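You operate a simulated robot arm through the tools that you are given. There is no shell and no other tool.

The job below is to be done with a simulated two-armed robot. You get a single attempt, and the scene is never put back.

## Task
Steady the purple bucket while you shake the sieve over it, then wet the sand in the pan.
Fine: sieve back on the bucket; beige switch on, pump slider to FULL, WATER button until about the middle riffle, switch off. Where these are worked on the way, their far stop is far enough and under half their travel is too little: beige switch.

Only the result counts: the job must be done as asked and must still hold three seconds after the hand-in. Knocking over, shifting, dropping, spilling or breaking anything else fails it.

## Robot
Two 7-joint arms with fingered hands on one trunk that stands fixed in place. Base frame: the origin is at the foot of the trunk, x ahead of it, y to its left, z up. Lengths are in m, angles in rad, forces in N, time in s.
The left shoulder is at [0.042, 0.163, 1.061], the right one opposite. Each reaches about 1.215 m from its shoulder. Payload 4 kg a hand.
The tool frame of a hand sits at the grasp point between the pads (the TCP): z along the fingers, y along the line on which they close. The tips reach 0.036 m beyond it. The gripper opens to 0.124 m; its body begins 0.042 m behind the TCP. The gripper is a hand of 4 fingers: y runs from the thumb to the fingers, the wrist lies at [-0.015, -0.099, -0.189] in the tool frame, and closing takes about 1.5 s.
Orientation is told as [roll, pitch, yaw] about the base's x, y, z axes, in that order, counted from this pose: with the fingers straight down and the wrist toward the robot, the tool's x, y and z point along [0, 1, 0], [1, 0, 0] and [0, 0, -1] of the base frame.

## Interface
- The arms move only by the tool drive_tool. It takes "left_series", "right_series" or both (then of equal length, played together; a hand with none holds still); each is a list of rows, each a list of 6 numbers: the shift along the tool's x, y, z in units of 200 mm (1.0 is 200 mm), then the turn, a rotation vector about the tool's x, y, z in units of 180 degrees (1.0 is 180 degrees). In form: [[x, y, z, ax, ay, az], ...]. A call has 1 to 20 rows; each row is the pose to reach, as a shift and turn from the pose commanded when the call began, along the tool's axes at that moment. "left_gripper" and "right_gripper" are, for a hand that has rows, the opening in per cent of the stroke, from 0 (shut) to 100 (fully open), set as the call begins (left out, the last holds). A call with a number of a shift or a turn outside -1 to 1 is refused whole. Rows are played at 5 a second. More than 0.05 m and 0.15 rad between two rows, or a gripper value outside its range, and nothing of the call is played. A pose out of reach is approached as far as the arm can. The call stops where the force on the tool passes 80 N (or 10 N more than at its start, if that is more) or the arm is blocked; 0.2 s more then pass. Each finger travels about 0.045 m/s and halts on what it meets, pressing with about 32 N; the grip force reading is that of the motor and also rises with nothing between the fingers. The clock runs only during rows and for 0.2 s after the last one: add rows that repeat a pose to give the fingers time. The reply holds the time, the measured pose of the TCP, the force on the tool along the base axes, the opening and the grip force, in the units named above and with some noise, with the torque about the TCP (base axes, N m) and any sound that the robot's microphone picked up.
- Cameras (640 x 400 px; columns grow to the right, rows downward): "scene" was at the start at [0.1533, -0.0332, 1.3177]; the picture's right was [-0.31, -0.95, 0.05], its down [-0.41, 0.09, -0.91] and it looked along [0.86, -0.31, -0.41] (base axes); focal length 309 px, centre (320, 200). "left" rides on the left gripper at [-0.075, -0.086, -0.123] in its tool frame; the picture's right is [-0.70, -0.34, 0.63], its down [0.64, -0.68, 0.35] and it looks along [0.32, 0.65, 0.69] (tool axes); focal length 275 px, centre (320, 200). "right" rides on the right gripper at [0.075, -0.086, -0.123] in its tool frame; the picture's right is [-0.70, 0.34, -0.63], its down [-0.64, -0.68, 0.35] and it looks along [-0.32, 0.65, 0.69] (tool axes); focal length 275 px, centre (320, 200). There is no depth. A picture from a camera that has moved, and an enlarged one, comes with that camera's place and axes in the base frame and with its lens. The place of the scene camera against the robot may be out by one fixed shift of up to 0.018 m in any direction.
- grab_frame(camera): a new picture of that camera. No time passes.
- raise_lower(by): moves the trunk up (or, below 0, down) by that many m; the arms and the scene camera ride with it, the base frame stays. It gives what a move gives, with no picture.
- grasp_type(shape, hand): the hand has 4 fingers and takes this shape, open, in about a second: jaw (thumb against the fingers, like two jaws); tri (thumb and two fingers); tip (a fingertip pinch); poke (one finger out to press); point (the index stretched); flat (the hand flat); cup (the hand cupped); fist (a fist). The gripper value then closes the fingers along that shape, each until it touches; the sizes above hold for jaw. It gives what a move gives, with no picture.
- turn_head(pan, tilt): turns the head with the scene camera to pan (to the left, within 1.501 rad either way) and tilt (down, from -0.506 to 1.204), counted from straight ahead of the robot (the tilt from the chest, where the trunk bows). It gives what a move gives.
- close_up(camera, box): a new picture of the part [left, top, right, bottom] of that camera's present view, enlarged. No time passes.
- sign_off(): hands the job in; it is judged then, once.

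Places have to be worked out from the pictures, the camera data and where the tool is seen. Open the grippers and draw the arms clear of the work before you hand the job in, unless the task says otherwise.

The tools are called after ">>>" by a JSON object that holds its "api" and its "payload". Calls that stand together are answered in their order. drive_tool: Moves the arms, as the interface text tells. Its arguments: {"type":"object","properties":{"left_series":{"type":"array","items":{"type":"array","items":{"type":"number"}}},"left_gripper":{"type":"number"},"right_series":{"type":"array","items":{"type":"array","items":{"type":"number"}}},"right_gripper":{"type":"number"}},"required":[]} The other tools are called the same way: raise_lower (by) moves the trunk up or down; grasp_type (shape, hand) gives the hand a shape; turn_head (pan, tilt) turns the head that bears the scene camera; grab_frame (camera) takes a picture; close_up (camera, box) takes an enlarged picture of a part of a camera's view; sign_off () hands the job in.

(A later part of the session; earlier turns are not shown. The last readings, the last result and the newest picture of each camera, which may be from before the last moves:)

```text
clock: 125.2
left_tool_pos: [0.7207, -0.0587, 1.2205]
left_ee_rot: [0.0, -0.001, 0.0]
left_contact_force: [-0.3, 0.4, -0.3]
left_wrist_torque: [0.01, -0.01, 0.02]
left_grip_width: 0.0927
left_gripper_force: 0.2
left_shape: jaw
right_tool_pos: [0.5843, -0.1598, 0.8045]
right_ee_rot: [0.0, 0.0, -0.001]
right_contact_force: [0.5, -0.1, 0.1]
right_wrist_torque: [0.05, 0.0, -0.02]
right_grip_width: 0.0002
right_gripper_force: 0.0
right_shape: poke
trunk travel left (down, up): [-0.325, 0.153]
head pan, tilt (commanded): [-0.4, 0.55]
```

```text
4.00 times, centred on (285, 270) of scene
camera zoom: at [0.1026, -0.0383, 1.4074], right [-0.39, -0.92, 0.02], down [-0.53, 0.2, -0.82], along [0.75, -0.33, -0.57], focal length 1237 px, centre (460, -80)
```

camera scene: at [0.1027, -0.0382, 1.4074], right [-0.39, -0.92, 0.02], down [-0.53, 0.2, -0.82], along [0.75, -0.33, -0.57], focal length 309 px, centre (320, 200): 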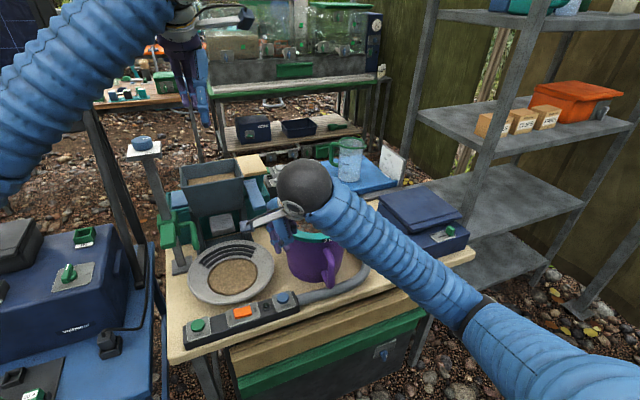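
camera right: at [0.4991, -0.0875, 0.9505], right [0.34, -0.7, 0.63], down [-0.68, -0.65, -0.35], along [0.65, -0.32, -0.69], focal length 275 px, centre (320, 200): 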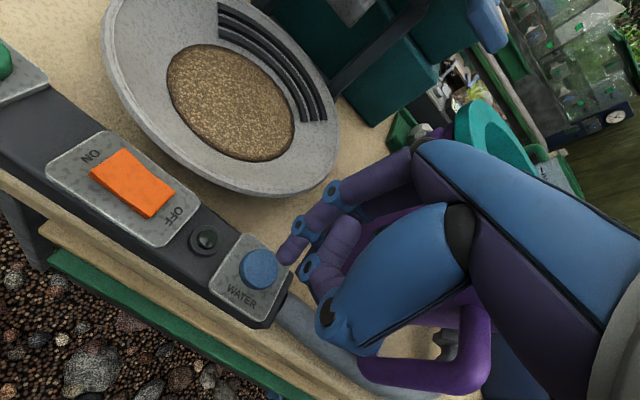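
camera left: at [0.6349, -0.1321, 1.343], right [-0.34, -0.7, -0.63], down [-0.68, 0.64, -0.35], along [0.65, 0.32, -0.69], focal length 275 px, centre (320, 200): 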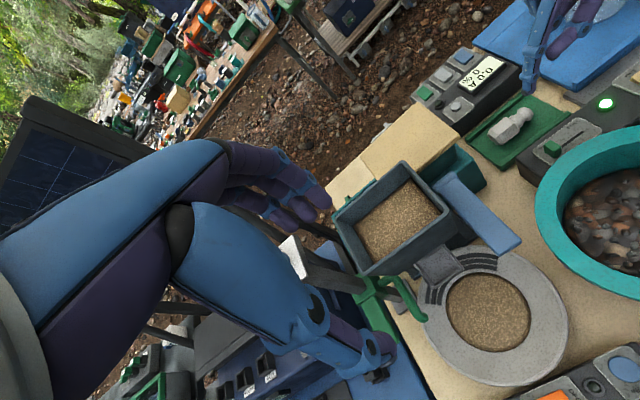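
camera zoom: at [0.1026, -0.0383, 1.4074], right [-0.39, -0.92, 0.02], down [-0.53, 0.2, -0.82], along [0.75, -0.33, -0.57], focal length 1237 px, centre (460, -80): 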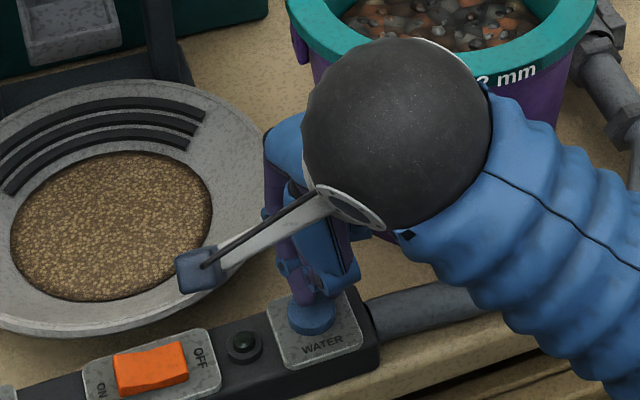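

The fingertip is right on the button. I press 4 mm in a short call and look at the force and the pan.

>>> {"api": "drive_tool", "payload": {"right_series": [[0, 0, 0.02, 0, 0, 0]]}}

>>> {"api": "close_up", "payload": {"camera": "left", "box": [400, 230, 600, 390]}}

>>> {"api": "close_up", "payload": {"camera": "right", "box": [200, 180, 360, 320]}}

```text
clock: 125.6
left_tool_pos: [0.7203, -0.0582, 1.2191]
left_ee_rot: [-0.002, 0.001, -0.002]
left_contact_force: [0.4, 0.1, 1.1]
left_wrist_torque: [0.01, 0.02, 0.0]
left_grip_width: 0.0925
left_gripper_force: 0.1
left_shape: jaw
right_tool_pos: [0.5839, -0.1608, 0.8002]
right_ee_rot: [-0.002, 0.001, 0.0]
right_contact_force: [-0.3, 0.6, 0.4]
right_wrist_torque: [0.02, -0.01, 0.01]
right_grip_width: 0.0
right_gripper_force: 0.0
right_shape: poke
trunk travel left (down, up): [-0.325, 0.153]
head pan, tilt (commanded): [-0.4, 0.55]
```

```text
2.50 times, centred on (500, 310) of left
camera zoom: at [0.6345, -0.1323, 1.3432], right [-0.34, -0.7, -0.63], down [-0.68, 0.64, -0.35], along [0.65, 0.32, -0.69], focal length 688 px, centre (-130, -75)
```

zoom: 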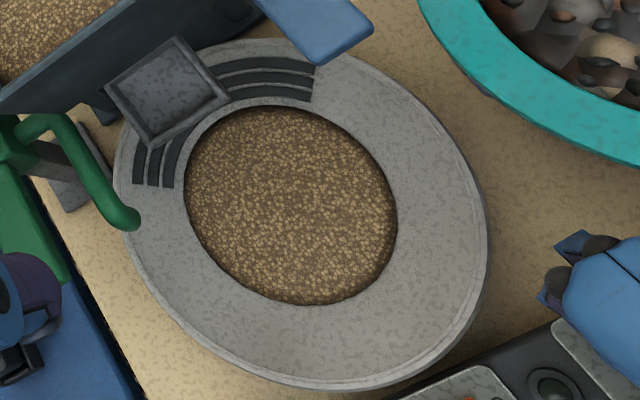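

```text
2.86 times, centred on (280, 250) of right
camera zoom: at [0.4985, -0.0862, 0.9238], right [0.34, -0.7, 0.63], down [-0.68, -0.65, -0.35], along [0.65, -0.32, -0.69], focal length 786 px, centre (434, 57)
```

zoom: 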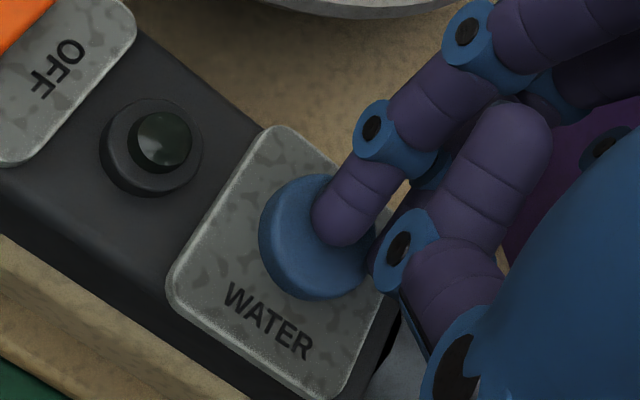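

No contact force yet. I go down 4 mm more.

>>> {"api": "drive_tool", "payload": {"right_series": [[0, 0, 0.02, 0, 0, 0]]}}

>>> {"api": "close_up", "payload": {"camera": "left", "box": [400, 230, 600, 390]}}

>>> {"api": "close_up", "payload": {"camera": "right", "box": [200, 180, 360, 320]}}

```text
clock: 126.0
left_tool_pos: [0.7203, -0.0582, 1.2206]
left_ee_rot: [0.0, -0.001, -0.001]
left_contact_force: [-0.3, -0.3, -0.3]
left_wrist_torque: [0.01, 0.03, -0.04]
left_grip_width: 0.0928
left_gripper_force: 0.0
left_shape: jaw
right_tool_pos: [0.583, -0.1617, 0.7963]
right_ee_rot: [-0.001, -0.002, -0.001]
right_contact_force: [2.4, -0.6, 6.5]
right_wrist_torque: [0.06, -0.1, -0.02]
right_grip_width: 0.0001
right_gripper_force: 0.1
right_shape: poke
trunk travel left (down, up): [-0.325, 0.153]
head pan, tilt (commanded): [-0.4, 0.55]
heard: click
```

```text
2.50 times, centred on (500, 310) of left
camera zoom: at [0.6342, -0.1322, 1.3436], right [-0.34, -0.7, -0.63], down [-0.68, 0.64, -0.35], along [0.65, 0.32, -0.69], focal length 688 px, centre (-130, -75)
```

zoom: 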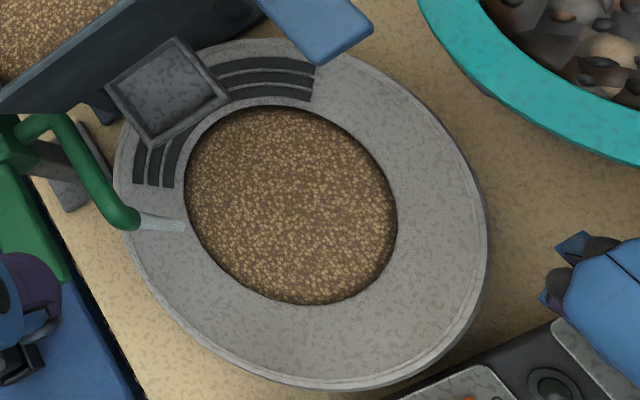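

```text
2.86 times, centred on (280, 250) of right
camera zoom: at [0.4977, -0.0862, 0.9201], right [0.34, -0.7, 0.63], down [-0.68, -0.65, -0.35], along [0.65, -0.32, -0.69], focal length 786 px, centre (434, 57)
```

zoom: 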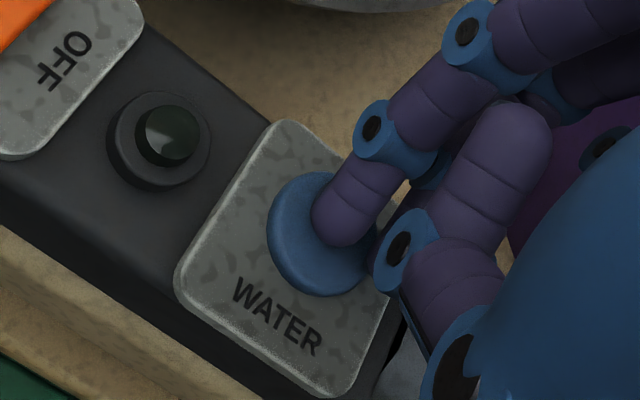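

A click, and water is now running from the spout into the pan. I hold the button for about half a second and look at the level.

>>> {"api": "drive_tool", "payload": {"right_series": [[0, 0, 0, 0, 0, 0], [0, 0, 0, 0, 0, 0]]}}

>>> {"api": "close_up", "payload": {"camera": "left", "box": [400, 230, 600, 390]}}

>>> {"api": "close_up", "payload": {"camera": "scene", "box": [180, 220, 310, 350]}}

```text
clock: 126.6
left_tool_pos: [0.7198, -0.0598, 1.2194]
left_ee_rot: [0.001, 0.0, 0.0]
left_contact_force: [0.5, -0.5, -0.4]
left_wrist_torque: [0.0, 0.0, -0.02]
left_grip_width: 0.0927
left_gripper_force: 0.0
left_shape: jaw
right_tool_pos: [0.5828, -0.1611, 0.7965]
right_ee_rot: [0.0, 0.001, 0.0]
right_contact_force: [3.4, -1.2, 8.5]
right_wrist_torque: [0.03, -0.07, 0.0]
right_grip_width: 0.0
right_gripper_force: 0.1
right_shape: poke
trunk travel left (down, up): [-0.325, 0.153]
head pan, tilt (commanded): [-0.4, 0.55]
```

```text
2.50 times, centred on (500, 310) of left
camera zoom: at [0.6343, -0.1324, 1.3433], right [-0.34, -0.7, -0.63], down [-0.68, 0.64, -0.35], along [0.65, 0.32, -0.69], focal length 688 px, centre (-130, -75)
```

zoom: 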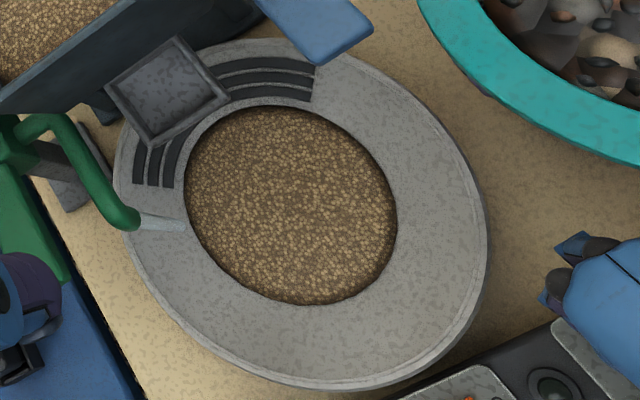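

```text
3.08 times, centred on (245, 285) of scene
camera zoom: at [0.1023, -0.0382, 1.4075], right [-0.39, -0.92, 0.02], down [-0.53, 0.2, -0.82], along [0.75, -0.33, -0.57], focal length 951 px, centre (551, -62)
```

zoom: 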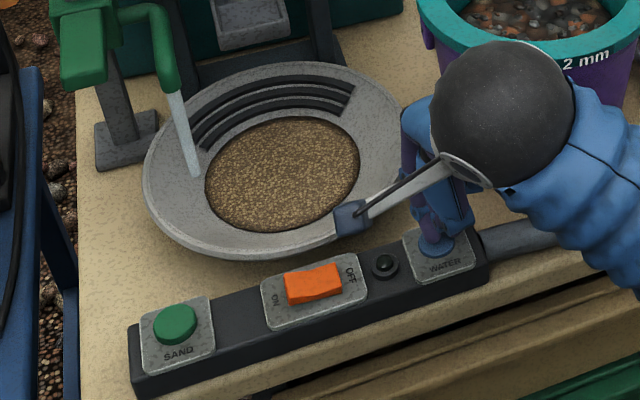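

Water runs, but the level is still below the sand surface. I hold for another second and look.

>>> {"api": "drive_tool", "payload": {"right_series": [[0, 0, 0, 0, 0, 0], [0, 0, 0, 0, 0, 0], [0, 0, 0, 0, 0, 0], [0, 0, 0, 0, 0, 0]]}}

>>> {"api": "close_up", "payload": {"camera": "left", "box": [400, 230, 600, 390]}}

>>> {"api": "close_up", "payload": {"camera": "scene", "box": [180, 220, 310, 350]}}

```text
clock: 127.6
left_tool_pos: [0.7208, -0.0589, 1.2201]
left_ee_rot: [0.002, 0.0, 0.0]
left_contact_force: [0.8, -0.5, 0.9]
left_wrist_torque: [0.03, 0.04, 0.0]
left_grip_width: 0.093
left_gripper_force: 0.1
left_shape: jaw
right_tool_pos: [0.5828, -0.1607, 0.7947]
right_ee_rot: [-0.001, -0.001, 0.001]
right_contact_force: [2.1, -1.9, 9.0]
right_wrist_torque: [-0.03, -0.1, -0.02]
right_grip_width: 0.0001
right_gripper_force: 0.1
right_shape: poke
trunk travel left (down, up): [-0.325, 0.153]
head pan, tilt (commanded): [-0.4, 0.55]
```

```text
2.50 times, centred on (500, 310) of left
camera zoom: at [0.6342, -0.1323, 1.3434], right [-0.34, -0.7, -0.63], down [-0.68, 0.64, -0.35], along [0.65, 0.32, -0.69], focal length 688 px, centre (-130, -75)
```

zoom: 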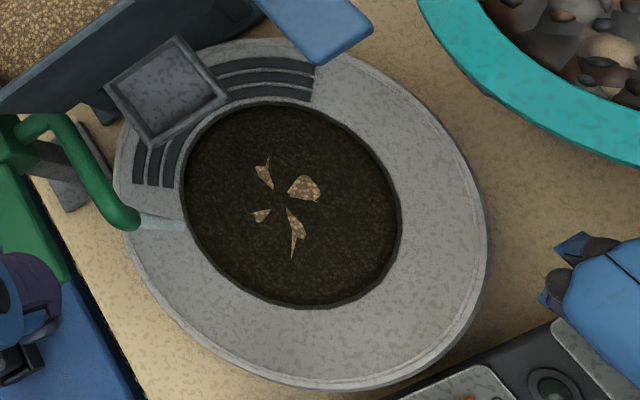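

```text
3.08 times, centred on (245, 285) of scene
camera zoom: at [0.1022, -0.0382, 1.4075], right [-0.39, -0.92, 0.02], down [-0.53, 0.2, -0.82], along [0.75, -0.33, -0.57], focal length 951 px, centre (551, -62)
```

zoom: 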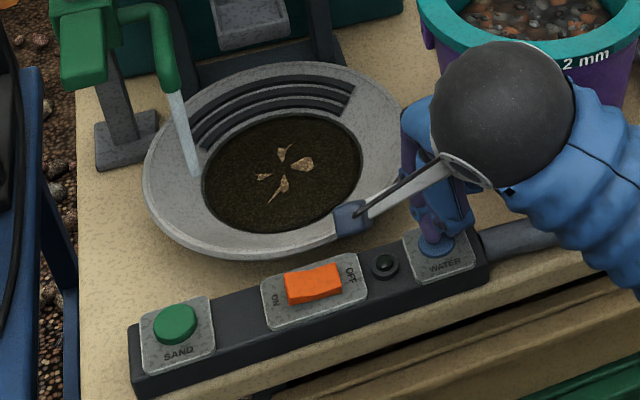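

The water has just covered the sand. The level rises quickly, so I hold for only about 0.6 s and check again.

>>> {"api": "drive_tool", "payload": {"right_series": [[0, 0, 0, 0, 0, 0], [0, 0, 0, 0, 0, 0]]}}

>>> {"api": "close_up", "payload": {"camera": "left", "box": [400, 230, 600, 390]}}

>>> {"api": "close_up", "payload": {"camera": "scene", "box": [180, 220, 310, 350]}}

```text
clock: 128.2
left_tool_pos: [0.719, -0.0588, 1.2198]
left_ee_rot: [0.001, -0.001, 0.0]
left_contact_force: [0.2, -0.8, -0.2]
left_wrist_torque: [0.0, -0.01, -0.04]
left_grip_width: 0.0931
left_gripper_force: 0.0
left_shape: jaw
right_tool_pos: [0.5821, -0.1612, 0.7967]
right_ee_rot: [0.0, 0.001, 0.0]
right_contact_force: [2.5, -1.6, 8.9]
right_wrist_torque: [-0.03, -0.05, -0.01]
right_grip_width: 0.0
right_gripper_force: 0.1
right_shape: poke
trunk travel left (down, up): [-0.325, 0.153]
head pan, tilt (commanded): [-0.4, 0.55]
```

```text
2.50 times, centred on (500, 310) of left
camera zoom: at [0.6342, -0.1323, 1.3433], right [-0.34, -0.7, -0.63], down [-0.68, 0.64, -0.35], along [0.65, 0.32, -0.69], focal length 688 px, centre (-130, -75)
```

zoom: 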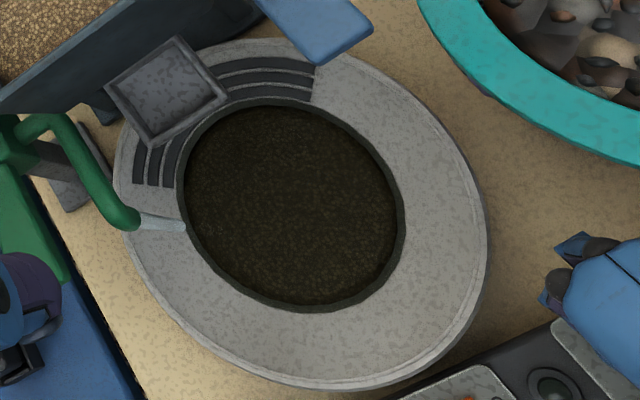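

```text
3.08 times, centred on (245, 285) of scene
camera zoom: at [0.1022, -0.0382, 1.4075], right [-0.39, -0.92, 0.02], down [-0.53, 0.2, -0.82], along [0.75, -0.33, -0.57], focal length 951 px, centre (551, -62)
```

zoom: 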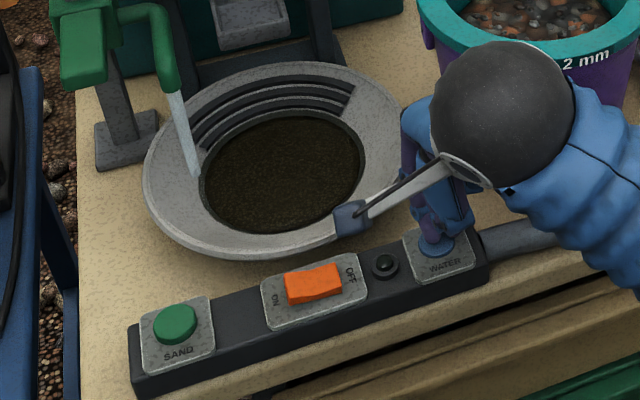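

The level is just reaching the innermost riffle. Another 0.6 s.

>>> {"api": "drive_tool", "payload": {"right_series": [[0, 0, 0, 0, 0, 0], [0, 0, 0, 0, 0, 0]]}}

>>> {"api": "close_up", "payload": {"camera": "left", "box": [400, 230, 600, 390]}}

>>> {"api": "close_up", "payload": {"camera": "left", "box": [450, 240, 550, 300]}}

>>> {"api": "close_up", "payload": {"camera": "scene", "box": [190, 225, 290, 305]}}

```text
clock: 128.8
left_tool_pos: [0.72, -0.0591, 1.2199]
left_ee_rot: [0.0, -0.001, 0.002]
left_contact_force: [-0.7, 0.2, -0.2]
left_wrist_torque: [0.0, -0.01, -0.01]
left_grip_width: 0.093
left_gripper_force: 0.0
left_shape: jaw
right_tool_pos: [0.582, -0.1596, 0.7974]
right_ee_rot: [-0.001, 0.0, -0.001]
right_contact_force: [2.3, -1.8, 8.8]
right_wrist_torque: [0.0, -0.1, 0.0]
right_grip_width: 0.0002
right_gripper_force: 0.0
right_shape: poke
trunk travel left (down, up): [-0.325, 0.153]
head pan, tilt (commanded): [-0.4, 0.55]
```

```text
2.50 times, centred on (500, 310) of left
camera zoom: at [0.6342, -0.1323, 1.3433], right [-0.34, -0.7, -0.63], down [-0.68, 0.64, -0.35], along [0.65, 0.32, -0.69], focal length 688 px, centre (-130, -75)
```

zoom: 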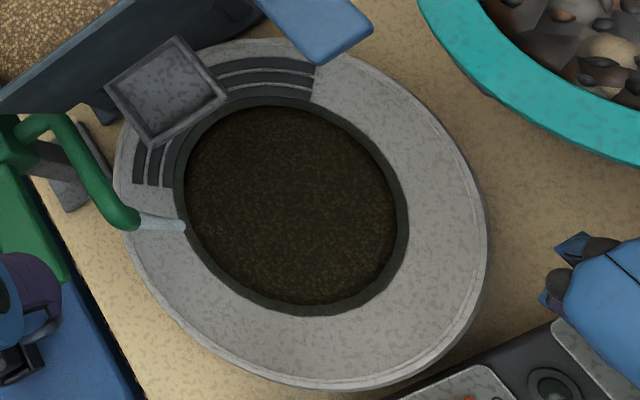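

```text
6.40 times, centred on (500, 270) of left
camera zoom: at [0.6342, -0.1323, 1.3433], right [-0.34, -0.7, -0.63], down [-0.68, 0.64, -0.35], along [0.65, 0.32, -0.69], focal length 1762 px, centre (-832, -248)
```

zoom: 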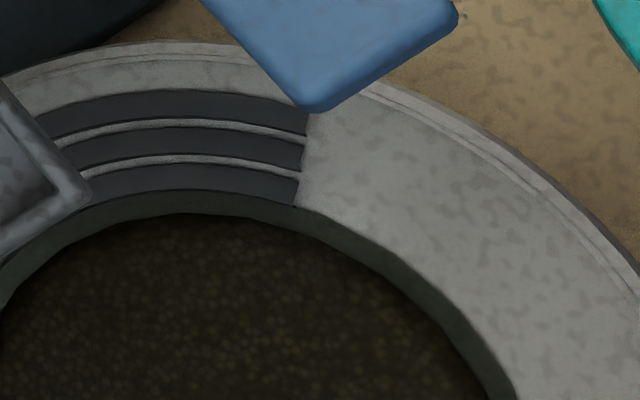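

```text
5.00 times, centred on (240, 265) of scene
camera zoom: at [0.1022, -0.0382, 1.4075], right [-0.39, -0.92, 0.02], down [-0.53, 0.2, -0.82], along [0.75, -0.33, -0.57], focal length 1546 px, centre (720, -125)
```

zoom: 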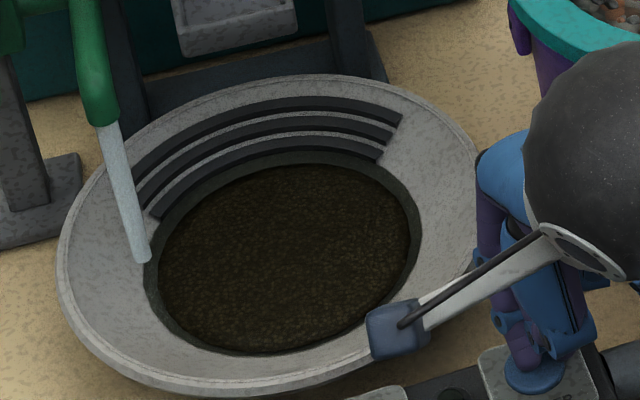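

The water edge stands at the lower border of the innermost riffle; the middle riffle needs roughly 2–3 s more at this rate. I hold one more second and check.

>>> {"api": "drive_tool", "payload": {"right_series": [[0, 0, 0, 0, 0, 0], [0, 0, 0, 0, 0, 0], [0, 0, 0, 0, 0, 0], [0, 0, 0, 0, 0, 0]]}}

>>> {"api": "close_up", "payload": {"camera": "left", "box": [450, 240, 550, 300]}}

>>> {"api": "close_up", "payload": {"camera": "scene", "box": [190, 225, 290, 305]}}

```text
clock: 129.8
left_tool_pos: [0.7198, -0.0588, 1.2205]
left_ee_rot: [0.0, -0.001, 0.0]
left_contact_force: [0.4, -0.3, -0.3]
left_wrist_torque: [0.0, 0.01, 0.0]
left_grip_width: 0.0925
left_gripper_force: 0.1
left_shape: jaw
right_tool_pos: [0.5833, -0.1606, 0.7963]
right_ee_rot: [0.001, 0.0, 0.001]
right_contact_force: [3.0, -1.4, 8.4]
right_wrist_torque: [0.01, -0.11, 0.04]
right_grip_width: 0.0
right_gripper_force: 0.1
right_shape: poke
trunk travel left (down, up): [-0.325, 0.153]
head pan, tilt (commanded): [-0.4, 0.55]
```

```text
6.40 times, centred on (500, 270) of left
camera zoom: at [0.6342, -0.1323, 1.3434], right [-0.34, -0.7, -0.63], down [-0.68, 0.64, -0.35], along [0.65, 0.32, -0.69], focal length 1762 px, centre (-832, -248)
```

zoom: 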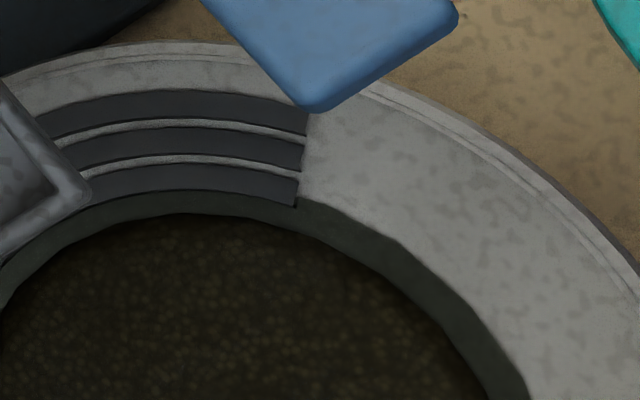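

```text
5.00 times, centred on (240, 265) of scene
camera zoom: at [0.1022, -0.0382, 1.4075], right [-0.39, -0.92, 0.02], down [-0.53, 0.2, -0.82], along [0.75, -0.33, -0.57], focal length 1546 px, centre (720, -125)
```

zoom: 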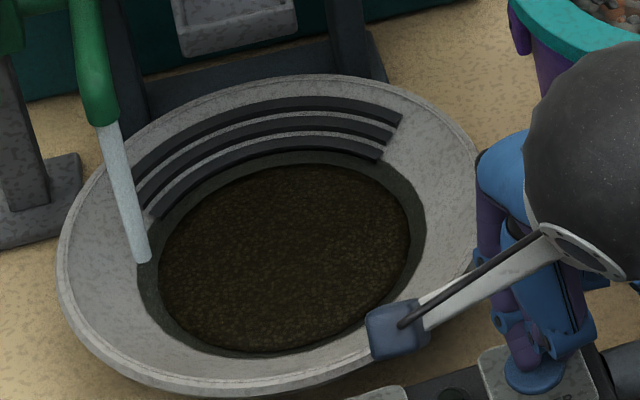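

The water edge on the plain wall beside the riffles is now within the innermost riffle's height. I hold about 1.8 s more.

>>> {"api": "drive_tool", "payload": {"right_series": [[0, 0, 0, 0, 0, 0], [0, 0, 0, 0, 0, 0], [0, 0, 0, 0, 0, 0], [0, 0, 0, 0, 0, 0], [0, 0, 0, 0, 0, 0], [0, 0, 0, 0, 0, 0], [0, 0, 0, 0, 0, 0], [0, 0, 0, 0, 0, 0]]}}

>>> {"api": "close_up", "payload": {"camera": "left", "box": [450, 240, 550, 300]}}

>>> {"api": "close_up", "payload": {"camera": "scene", "box": [190, 225, 290, 305]}}

```text
clock: 131.6
left_tool_pos: [0.721, -0.059, 1.2215]
left_ee_rot: [0.0, 0.001, 0.0]
left_contact_force: [-0.4, 0.0, -0.3]
left_wrist_torque: [0.0, 0.01, 0.01]
left_grip_width: 0.0931
left_gripper_force: 0.0
left_shape: jaw
right_tool_pos: [0.5827, -0.1606, 0.7952]
right_ee_rot: [0.001, 0.002, 0.0]
right_contact_force: [2.2, -2.1, 8.4]
right_wrist_torque: [0.01, -0.1, -0.01]
right_grip_width: 0.0001
right_gripper_force: 0.1
right_shape: poke
trunk travel left (down, up): [-0.325, 0.153]
head pan, tilt (commanded): [-0.4, 0.55]
```

```text
6.40 times, centred on (500, 270) of left
camera zoom: at [0.6342, -0.1323, 1.3433], right [-0.34, -0.7, -0.63], down [-0.68, 0.64, -0.35], along [0.65, 0.32, -0.69], focal length 1762 px, centre (-832, -248)
```

zoom: 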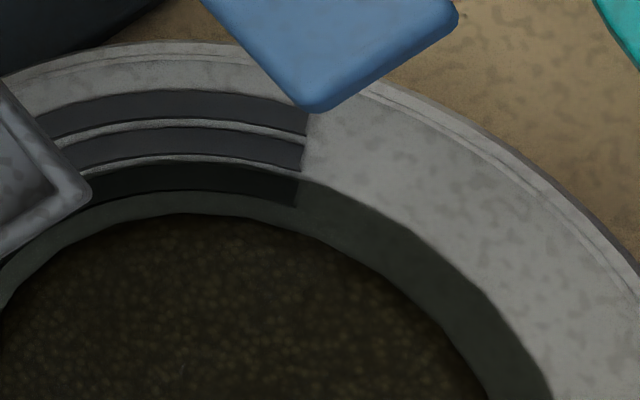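

```text
5.00 times, centred on (240, 265) of scene
camera zoom: at [0.1022, -0.0382, 1.4075], right [-0.39, -0.92, 0.02], down [-0.53, 0.2, -0.82], along [0.75, -0.33, -0.57], focal length 1546 px, centre (720, -125)
```

zoom: 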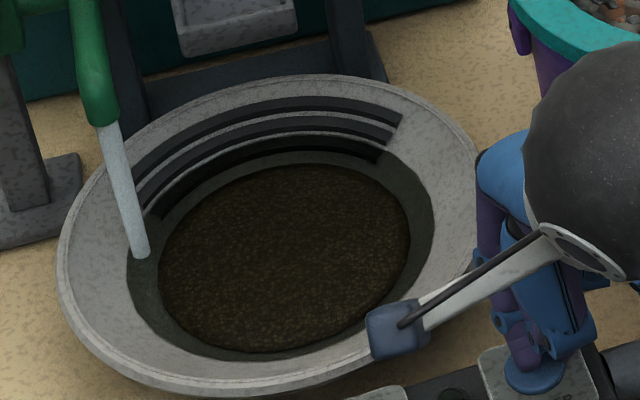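

The innermost riffle is now under water, and the edge lies between it and the middle riffle. I hold 0.8 s more.

>>> {"api": "drive_tool", "payload": {"right_series": [[0, 0, 0, 0, 0, 0], [0, 0, 0, 0, 0, 0], [0, 0, 0, 0, 0, 0]]}}

>>> {"api": "close_up", "payload": {"camera": "left", "box": [450, 240, 550, 300]}}

>>> {"api": "close_up", "payload": {"camera": "scene", "box": [190, 225, 290, 305]}}

```text
clock: 132.4
left_tool_pos: [0.72, -0.0589, 1.2195]
left_ee_rot: [0.0, 0.0, -0.001]
left_contact_force: [1.1, -0.1, 0.0]
left_wrist_torque: [-0.02, -0.03, -0.01]
left_grip_width: 0.0932
left_gripper_force: 0.0
left_shape: jaw
right_tool_pos: [0.5826, -0.1606, 0.796]
right_ee_rot: [-0.001, 0.0, 0.001]
right_contact_force: [2.3, -2.0, 8.8]
right_wrist_torque: [0.02, -0.12, -0.01]
right_grip_width: 0.0001
right_gripper_force: 0.0
right_shape: poke
trunk travel left (down, up): [-0.325, 0.153]
head pan, tilt (commanded): [-0.4, 0.55]
```

```text
6.40 times, centred on (500, 270) of left
camera zoom: at [0.6342, -0.1323, 1.3433], right [-0.34, -0.7, -0.63], down [-0.68, 0.64, -0.35], along [0.65, 0.32, -0.69], focal length 1762 px, centre (-832, -248)
```

zoom: 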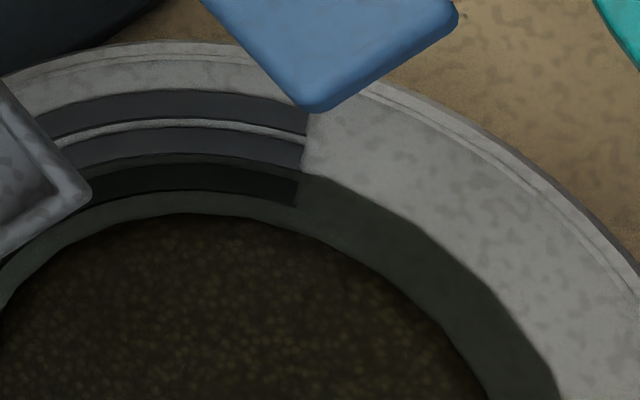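

```text
5.00 times, centred on (240, 265) of scene
camera zoom: at [0.1022, -0.0382, 1.4075], right [-0.39, -0.92, 0.02], down [-0.53, 0.2, -0.82], along [0.75, -0.33, -0.57], focal length 1546 px, centre (720, -125)
```

zoom: 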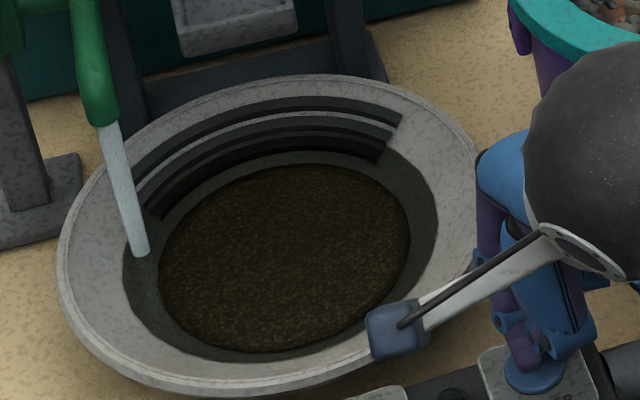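

The edge is at the lower border of the middle riffle. I hold about 0.8 s more.

>>> {"api": "drive_tool", "payload": {"right_series": [[0, 0, 0, 0, 0, 0], [0, 0, 0, 0, 0, 0], [0, 0, 0, 0, 0, 0]]}}

>>> {"api": "close_up", "payload": {"camera": "left", "box": [450, 240, 550, 300]}}

>>> {"api": "close_up", "payload": {"camera": "scene", "box": [190, 225, 290, 305]}}

```text
clock: 133.2
left_tool_pos: [0.7196, -0.0586, 1.2203]
left_ee_rot: [0.0, 0.0, 0.001]
left_contact_force: [0.1, -0.2, 0.2]
left_wrist_torque: [-0.01, -0.03, 0.01]
left_grip_width: 0.0929
left_gripper_force: 0.2
left_shape: jaw
right_tool_pos: [0.5828, -0.1598, 0.7961]
right_ee_rot: [0.0, -0.002, 0.0]
right_contact_force: [2.2, -1.6, 9.2]
right_wrist_torque: [-0.02, -0.14, 0.02]
right_grip_width: 0.0001
right_gripper_force: 0.1
right_shape: poke
trunk travel left (down, up): [-0.325, 0.153]
head pan, tilt (commanded): [-0.4, 0.55]
```

```text
6.40 times, centred on (500, 270) of left
camera zoom: at [0.6342, -0.1323, 1.3434], right [-0.34, -0.7, -0.63], down [-0.68, 0.64, -0.35], along [0.65, 0.32, -0.69], focal length 1762 px, centre (-832, -248)
```

zoom: 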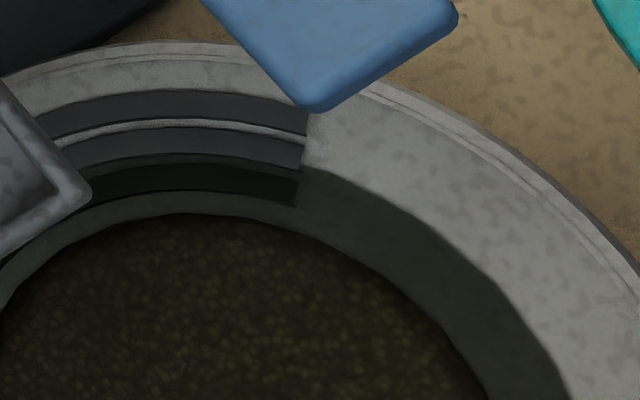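

```text
5.00 times, centred on (240, 265) of scene
camera zoom: at [0.1022, -0.0382, 1.4075], right [-0.39, -0.92, 0.02], down [-0.53, 0.2, -0.82], along [0.75, -0.33, -0.57], focal length 1546 px, centre (720, -125)
```

zoom: 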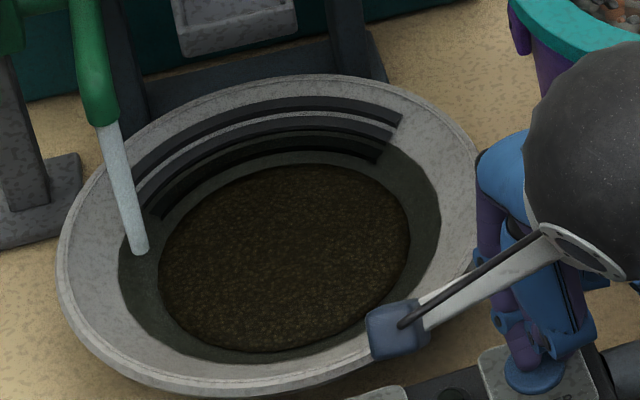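

The edge is now touching the middle riffle from below. I hold about 0.6 s more and then release.

>>> {"api": "drive_tool", "payload": {"right_series": [[0, 0, 0, 0, 0, 0], [0, 0, 0, 0, 0, 0]]}}

>>> {"api": "close_up", "payload": {"camera": "left", "box": [450, 240, 550, 300]}}

>>> {"api": "close_up", "payload": {"camera": "left", "box": [400, 230, 600, 390]}}

```text
clock: 133.8
left_tool_pos: [0.7188, -0.0588, 1.2198]
left_ee_rot: [0.0, 0.0, 0.0]
left_contact_force: [-0.2, -0.3, 0.8]
left_wrist_torque: [0.02, -0.01, 0.0]
left_grip_width: 0.0928
left_gripper_force: 0.0
left_shape: jaw
right_tool_pos: [0.5825, -0.1608, 0.7965]
right_ee_rot: [-0.001, -0.001, 0.0]
right_contact_force: [2.7, -2.1, 9.9]
right_wrist_torque: [0.0, -0.08, -0.01]
right_grip_width: 0.0
right_gripper_force: 0.0
right_shape: poke
trunk travel left (down, up): [-0.325, 0.153]
head pan, tilt (commanded): [-0.4, 0.55]
```

```text
6.40 times, centred on (500, 270) of left
camera zoom: at [0.6342, -0.1323, 1.3433], right [-0.34, -0.7, -0.63], down [-0.68, 0.64, -0.35], along [0.65, 0.32, -0.69], focal length 1762 px, centre (-832, -248)
```

zoom: 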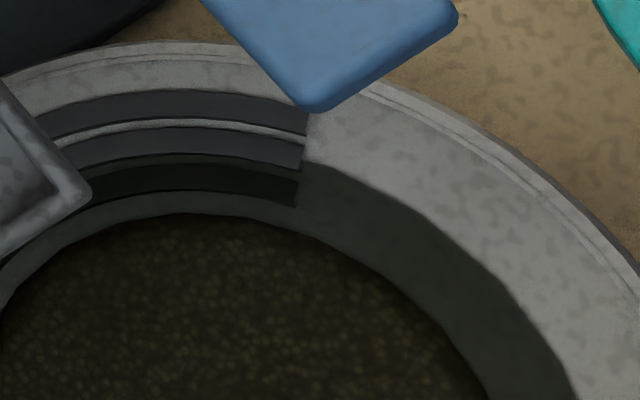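

```text
2.50 times, centred on (500, 310) of left
camera zoom: at [0.6342, -0.1323, 1.3433], right [-0.34, -0.7, -0.63], down [-0.68, 0.64, -0.35], along [0.65, 0.32, -0.69], focal length 688 px, centre (-130, -75)
```

zoom: 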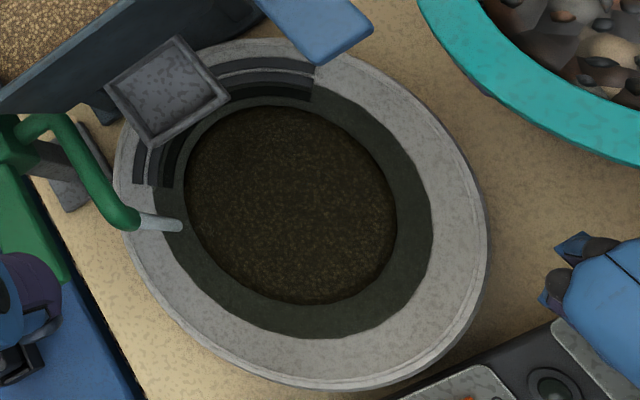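

The edge on the plain wall is level with the middle riffle's lower half. One more short hold, then I lift the finger off.

>>> {"api": "drive_tool", "payload": {"right_series": [[0, 0, 0, 0, 0, 0], [0, 0, -0.1, 0, 0, 0], [0, 0, -0.25, 0, 0, 0], [0, 0, -0.4, 0, 0, 0]]}}

>>> {"api": "close_up", "payload": {"camera": "left", "box": [450, 240, 550, 300]}}

>>> {"api": "close_up", "payload": {"camera": "left", "box": [400, 230, 600, 390]}}

>>> {"api": "close_up", "payload": {"camera": "scene", "box": [180, 220, 310, 350]}}

```text
clock: 134.8
left_tool_pos: [0.7199, -0.0587, 1.2187]
left_ee_rot: [0.0, 0.0, -0.001]
left_contact_force: [-0.3, -0.6, 0.7]
left_wrist_torque: [-0.02, 0.01, 0.0]
left_grip_width: 0.0929
left_gripper_force: 0.2
left_shape: jaw
right_tool_pos: [0.5827, -0.1604, 0.877]
right_ee_rot: [0.001, 0.002, -0.002]
right_contact_force: [0.4, 0.1, 0.0]
right_wrist_torque: [0.02, 0.01, 0.01]
right_grip_width: 0.0002
right_gripper_force: 0.1
right_shape: poke
trunk travel left (down, up): [-0.325, 0.153]
head pan, tilt (commanded): [-0.4, 0.55]
```

```text
6.40 times, centred on (500, 270) of left
camera zoom: at [0.6347, -0.1322, 1.3431], right [-0.34, -0.7, -0.63], down [-0.68, 0.64, -0.35], along [0.65, 0.32, -0.69], focal length 1762 px, centre (-832, -248)
```

zoom: 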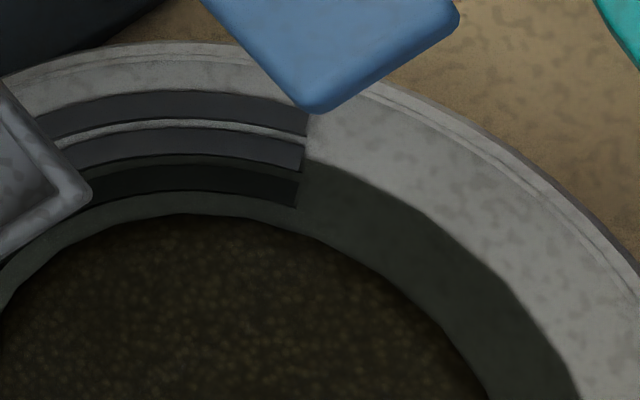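

```text
2.50 times, centred on (500, 310) of left
camera zoom: at [0.6347, -0.1322, 1.3431], right [-0.34, -0.7, -0.63], down [-0.68, 0.64, -0.35], along [0.65, 0.32, -0.69], focal length 688 px, centre (-130, -75)
```

zoom: 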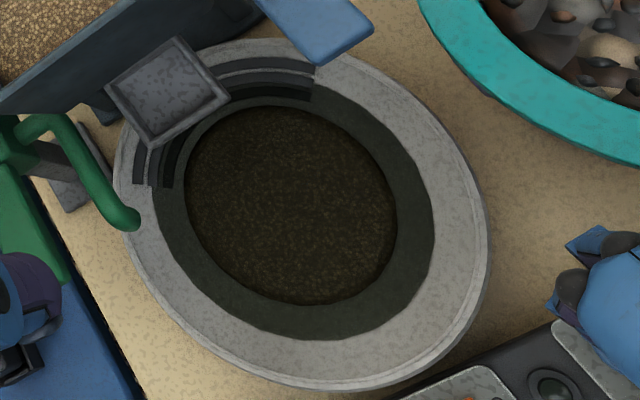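

```text
3.08 times, centred on (245, 285) of scene
camera zoom: at [0.1027, -0.038, 1.4074], right [-0.39, -0.92, 0.02], down [-0.53, 0.2, -0.82], along [0.75, -0.33, -0.57], focal length 951 px, centre (551, -62)
```

zoom: 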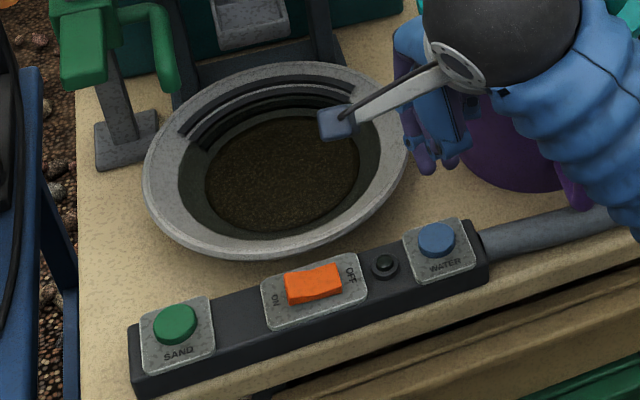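

The water has stopped, with its edge at the middle riffle. Now I take the right hand up and back toward the beige switch to turn it off.

>>> {"api": "drive_tool", "payload": {"right_series": [[0, 0, -0.2, 0, 0, 0], [0, 0, -0.4, 0, 0, 0], [0, 0, -0.6, 0, 0, 0], [0, -0.02, -0.77, 0, 0, 0], [-0.17, -0.04, -0.77, 0, 0, 0], [-0.34, -0.05, -0.77, 0, 0, 0], [-0.52, -0.05, -0.77, 0, 0, 0], [-0.7, -0.05, -0.77, 0, 0, 0]]}}

>>> {"api": "drive_tool", "payload": {"right_series": [[-0.15, 0.13, 0, 0, 0, 0], [-0.3, 0.26, 0, 0, 0, 0], [-0.45, 0.39, 0, 0, 0, 0], [-0.6, 0.52, 0, 0, 0, 0], [-0.77, 0.65, 0, 0, 0, 0]]}}

>>> {"api": "grasp_type", "payload": {"shape": "point", "hand": "right"}}

>>> {"api": "grab_frame", "payload": {"camera": "right"}}

>>> {"api": "grab_frame", "payload": {"camera": "scene"}}

```text
clock: 136.6
left_tool_pos: [0.7195, -0.0591, 1.2194]
left_ee_rot: [0.0, 0.0, 0.0]
left_contact_force: [-0.9, -0.2, 0.4]
left_wrist_torque: [0.0, -0.02, 0.0]
left_grip_width: 0.0929
left_gripper_force: 0.1
left_shape: jaw
right_tool_pos: [0.5732, -0.3, 1.0276]
right_ee_rot: [-0.001, 0.0, 0.001]
right_contact_force: [-0.9, -0.6, -0.4]
right_wrist_torque: [0.02, -0.01, 0.03]
right_grip_width: 0.0
right_gripper_force: 0.1
right_shape: poke
trunk travel left (down, up): [-0.325, 0.153]
head pan, tilt (commanded): [-0.4, 0.55]
```

```text
clock: 137.8
left_tool_pos: [0.7208, -0.0594, 1.2196]
left_ee_rot: [0.0, 0.001, 0.0]
left_contact_force: [0.2, 0.1, -0.1]
left_wrist_torque: [0.01, -0.01, 0.0]
left_grip_width: 0.0927
left_gripper_force: 0.1
left_shape: jaw
right_tool_pos: [0.7052, -0.4555, 1.0291]
right_ee_rot: [0.001, 0.001, 0.002]
right_contact_force: [0.9, -0.3, -0.9]
right_wrist_torque: [-0.03, 0.02, -0.02]
right_grip_width: 0.0
right_gripper_force: 0.1
right_shape: poke
trunk travel left (down, up): [-0.325, 0.153]
head pan, tilt (commanded): [-0.4, 0.55]
```

```text
clock: 138.7
left_tool_pos: [0.7193, -0.0592, 1.2192]
left_ee_rot: [-0.001, 0.0, -0.001]
left_contact_force: [0.8, -0.2, -0.2]
left_wrist_torque: [-0.02, 0.0, 0.02]
left_grip_width: 0.0926
left_gripper_force: 0.1
left_shape: jaw
right_tool_pos: [0.7038, -0.4539, 1.0302]
right_ee_rot: [-0.001, 0.0, 0.002]
right_contact_force: [-0.5, 0.7, -0.3]
right_wrist_torque: [0.02, 0.01, 0.02]
right_grip_width: 0.116
right_gripper_force: 0.0
right_shape: point
trunk travel left (down, up): [-0.325, 0.153]
head pan, tilt (commanded): [-0.4, 0.55]
```

```text
taken
camera right: at [0.6188, -0.3796, 1.1531], right [0.34, -0.7, 0.63], down [-0.68, -0.65, -0.35], along [0.65, -0.32, -0.69], focal length 275 px, centre (320, 200)
```

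right: 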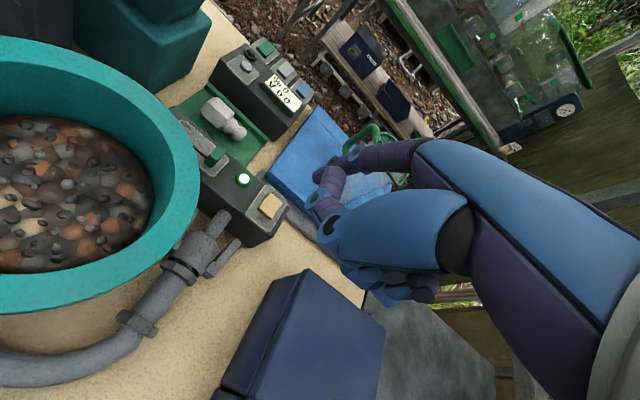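

```text
taken
camera scene: at [0.1027, -0.0385, 1.4074], right [-0.39, -0.92, 0.02], down [-0.53, 0.2, -0.82], along [0.75, -0.33, -0.57], focal length 309 px, centre (320, 200)
```

scene: 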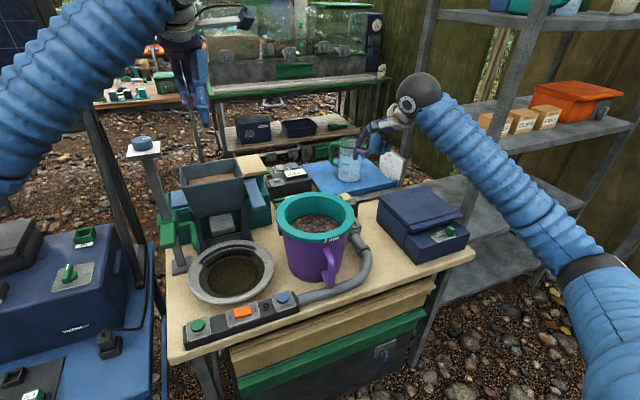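

The lamp is still lit. I bring the pointing fingertip above the OFF half of the rocker (about (0.868, -0.463)).

>>> {"api": "drive_tool", "payload": {"right_series": [[-0.03, 0.14, 0.15, 0, 0, 0], [-0.06, 0.28, 0.3, 0, 0, 0], [-0.095, 0.416, 0.45, 0, 0, 0], [-0.095, 0.416, 0.6, 0, 0, 0], [-0.095, 0.416, 0.68, 0, 0, 0]]}}

>>> {"api": "close_up", "payload": {"camera": "left", "box": [540, 20, 640, 120]}}

>>> {"api": "close_up", "payload": {"camera": "right", "box": [240, 130, 360, 250]}}

>>> {"api": "close_up", "payload": {"camera": "scene", "box": [330, 165, 390, 225]}}

```text
clock: 139.9
left_tool_pos: [0.7205, -0.0578, 1.2194]
left_ee_rot: [0.0, 0.0, 0.001]
left_contact_force: [-0.3, -0.2, 0.1]
left_wrist_torque: [0.02, -0.03, 0.0]
left_grip_width: 0.0928
left_gripper_force: 0.1
left_shape: jaw
right_tool_pos: [0.7883, -0.475, 0.8924]
right_ee_rot: [-0.002, 0.001, 0.002]
right_contact_force: [0.3, 0.6, 0.0]
right_wrist_torque: [0.01, 0.05, 0.04]
right_grip_width: 0.1162
right_gripper_force: 0.1
right_shape: point
trunk travel left (down, up): [-0.325, 0.153]
head pan, tilt (commanded): [-0.4, 0.55]
```

```text
4.00 times, centred on (590, 70) of left
camera zoom: at [0.6351, -0.1322, 1.3429], right [-0.34, -0.7, -0.63], down [-0.68, 0.64, -0.35], along [0.65, 0.32, -0.69], focal length 1101 px, centre (-760, 720)
```

zoom: 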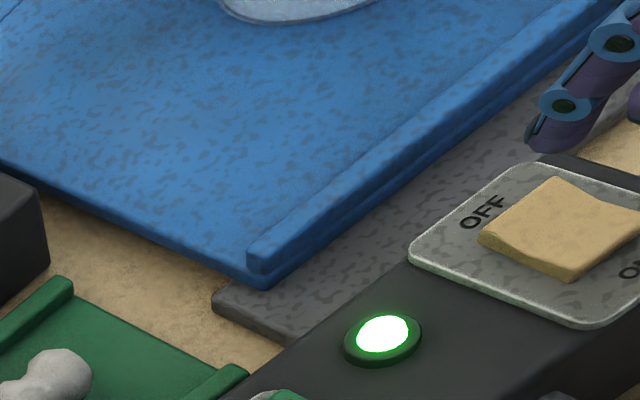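

```text
3.33 times, centred on (300, 190) of right
camera zoom: at [0.7035, -0.3998, 1.016], right [0.34, -0.7, 0.63], down [-0.68, -0.65, -0.35], along [0.65, -0.31, -0.69], focal length 918 px, centre (387, 233)
```

zoom: 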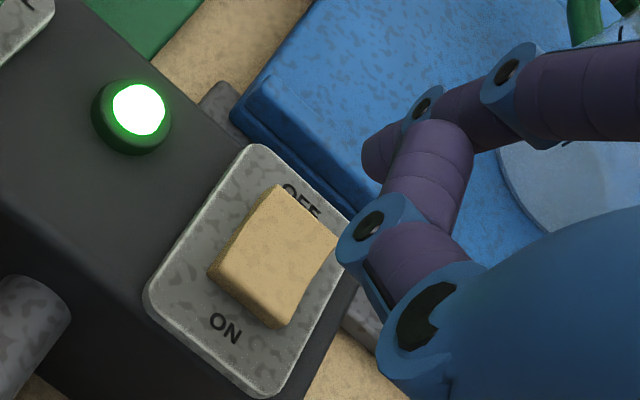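

```text
6.67 times, centred on (360, 195) of scene
camera zoom: at [0.1032, -0.0382, 1.4074], right [-0.39, -0.92, 0.02], down [-0.53, 0.2, -0.82], along [0.75, -0.33, -0.57], focal length 2061 px, centre (53, 233)
```

zoom: 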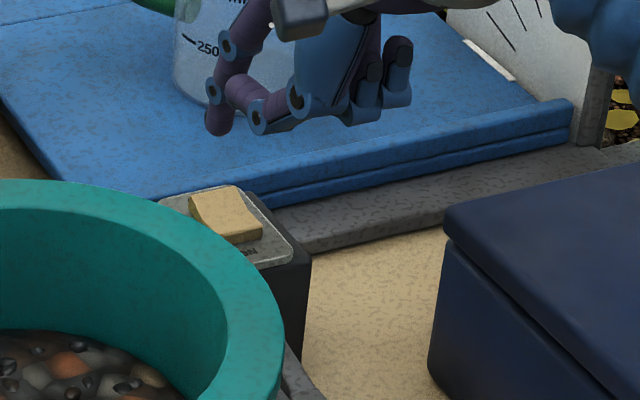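

The tip is over the OFF end. I shift it 3 mm toward the middle of the OFF half and lower it in steps.

>>> {"api": "drive_tool", "payload": {"right_series": [[0, -0.015, 0.06, 0, 0, 0], [0, -0.015, 0.12, 0, 0, 0], [0, -0.015, 0.165, 0, 0, 0]]}}

>>> {"api": "close_up", "payload": {"camera": "left", "box": [540, 20, 640, 120]}}

>>> {"api": "close_up", "payload": {"camera": "scene", "box": [335, 175, 375, 215]}}

```text
clock: 140.7
left_tool_pos: [0.7195, -0.0598, 1.2195]
left_ee_rot: [0.0, 0.001, 0.0]
left_contact_force: [-0.1, -0.2, 1.0]
left_wrist_torque: [0.01, 0.0, 0.03]
left_grip_width: 0.0929
left_gripper_force: 0.1
left_shape: jaw
right_tool_pos: [0.7842, -0.4742, 0.8599]
right_ee_rot: [0.0, 0.002, 0.001]
right_contact_force: [0.5, -0.7, 0.1]
right_wrist_torque: [0.0, 0.01, -0.03]
right_grip_width: 0.1163
right_gripper_force: 0.1
right_shape: point
trunk travel left (down, up): [-0.325, 0.153]
head pan, tilt (commanded): [-0.4, 0.55]
```

```text
4.00 times, centred on (590, 70) of left
camera zoom: at [0.6347, -0.1326, 1.343], right [-0.34, -0.7, -0.63], down [-0.68, 0.64, -0.35], along [0.65, 0.32, -0.69], focal length 1101 px, centre (-760, 720)
```

zoom: 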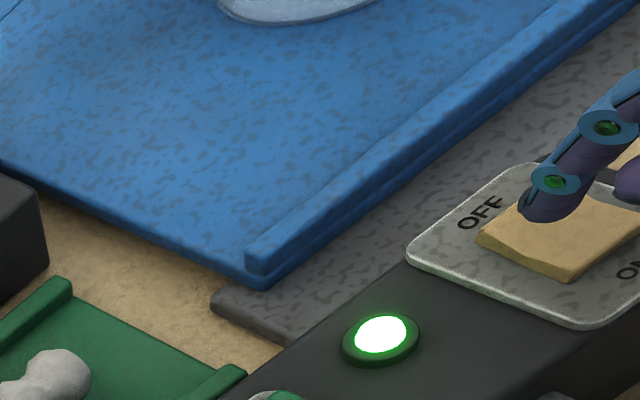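

```text
10.00 times, centred on (355, 195) of scene
camera zoom: at [0.1027, -0.0385, 1.4074], right [-0.39, -0.92, 0.02], down [-0.53, 0.2, -0.82], along [0.75, -0.33, -0.57], focal length 3092 px, centre (-30, 250)
```

zoom: 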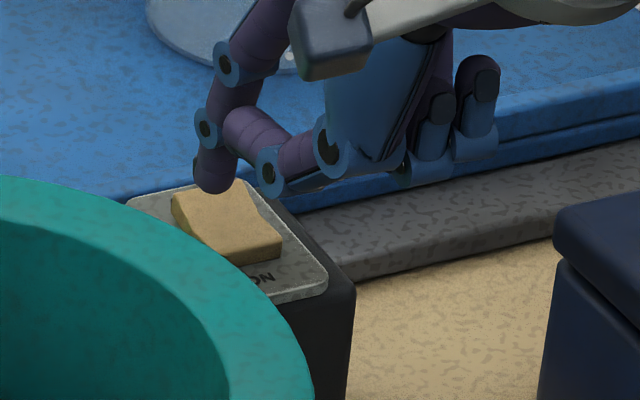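

The tip is just above the OFF end. I press down in small steps, watching the lamp.

>>> {"api": "drive_tool", "payload": {"right_series": [[0, -0.005, 0.02, 0, 0, 0], [0, -0.01, 0.04, 0, 0, 0]]}}

>>> {"api": "close_up", "payload": {"camera": "left", "box": [540, 20, 640, 120]}}

```text
clock: 141.3
left_tool_pos: [0.7199, -0.059, 1.2195]
left_ee_rot: [-0.001, 0.0, -0.002]
left_contact_force: [-0.2, -0.2, 0.7]
left_wrist_torque: [0.01, -0.01, 0.03]
left_grip_width: 0.0928
left_gripper_force: 0.3
left_shape: jaw
right_tool_pos: [0.7821, -0.4732, 0.8522]
right_ee_rot: [0.0, 0.0, 0.001]
right_contact_force: [-0.3, 0.1, -0.6]
right_wrist_torque: [0.01, -0.03, 0.0]
right_grip_width: 0.1161
right_gripper_force: 0.0
right_shape: point
trunk travel left (down, up): [-0.325, 0.153]
head pan, tilt (commanded): [-0.4, 0.55]
```

```text
4.00 times, centred on (590, 70) of left
camera zoom: at [0.6347, -0.1324, 1.3431], right [-0.34, -0.7, -0.63], down [-0.68, 0.64, -0.35], along [0.65, 0.32, -0.69], focal length 1101 px, centre (-760, 720)
```

zoom: 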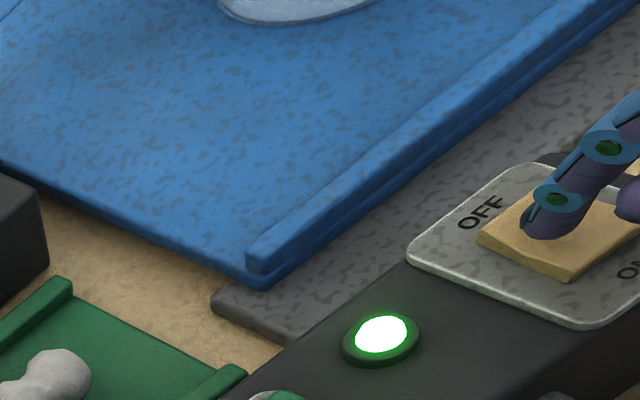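

>>> {"api": "drive_tool", "payload": {"right_series": [[0, 0.005, 0.015, 0, 0, 0], [0, 0.01, 0.03, 0, 0, 0]]}}

>>> {"api": "close_up", "payload": {"camera": "left", "box": [540, 20, 640, 120]}}

```text
clock: 141.9
left_tool_pos: [0.7187, -0.059, 1.2198]
left_ee_rot: [-0.001, -0.003, 0.0]
left_contact_force: [0.3, 0.1, 0.2]
left_wrist_torque: [-0.02, -0.01, 0.02]
left_grip_width: 0.0927
left_gripper_force: 0.0
left_shape: jaw
right_tool_pos: [0.7842, -0.4732, 0.848]
right_ee_rot: [0.0, -0.001, -0.001]
right_contact_force: [0.3, 0.2, 2.7]
right_wrist_torque: [0.03, -0.18, -0.03]
right_grip_width: 0.0002
right_gripper_force: 0.1
right_shape: point
trunk travel left (down, up): [-0.325, 0.153]
head pan, tilt (commanded): [-0.4, 0.55]
```

```text
4.00 times, centred on (590, 70) of left
camera zoom: at [0.6341, -0.1323, 1.3435], right [-0.34, -0.7, -0.63], down [-0.68, 0.64, -0.35], along [0.65, 0.32, -0.69], focal length 1101 px, centre (-760, 720)
```

zoom: 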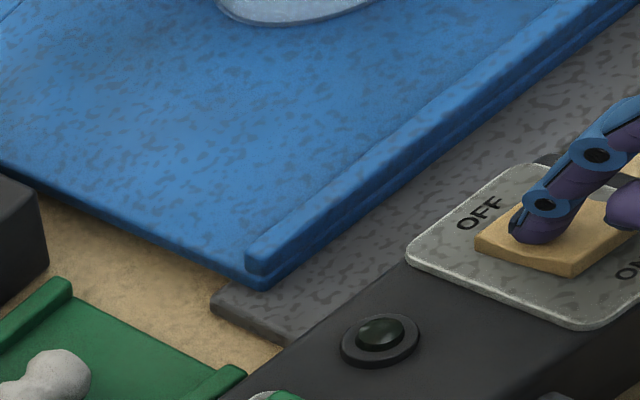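

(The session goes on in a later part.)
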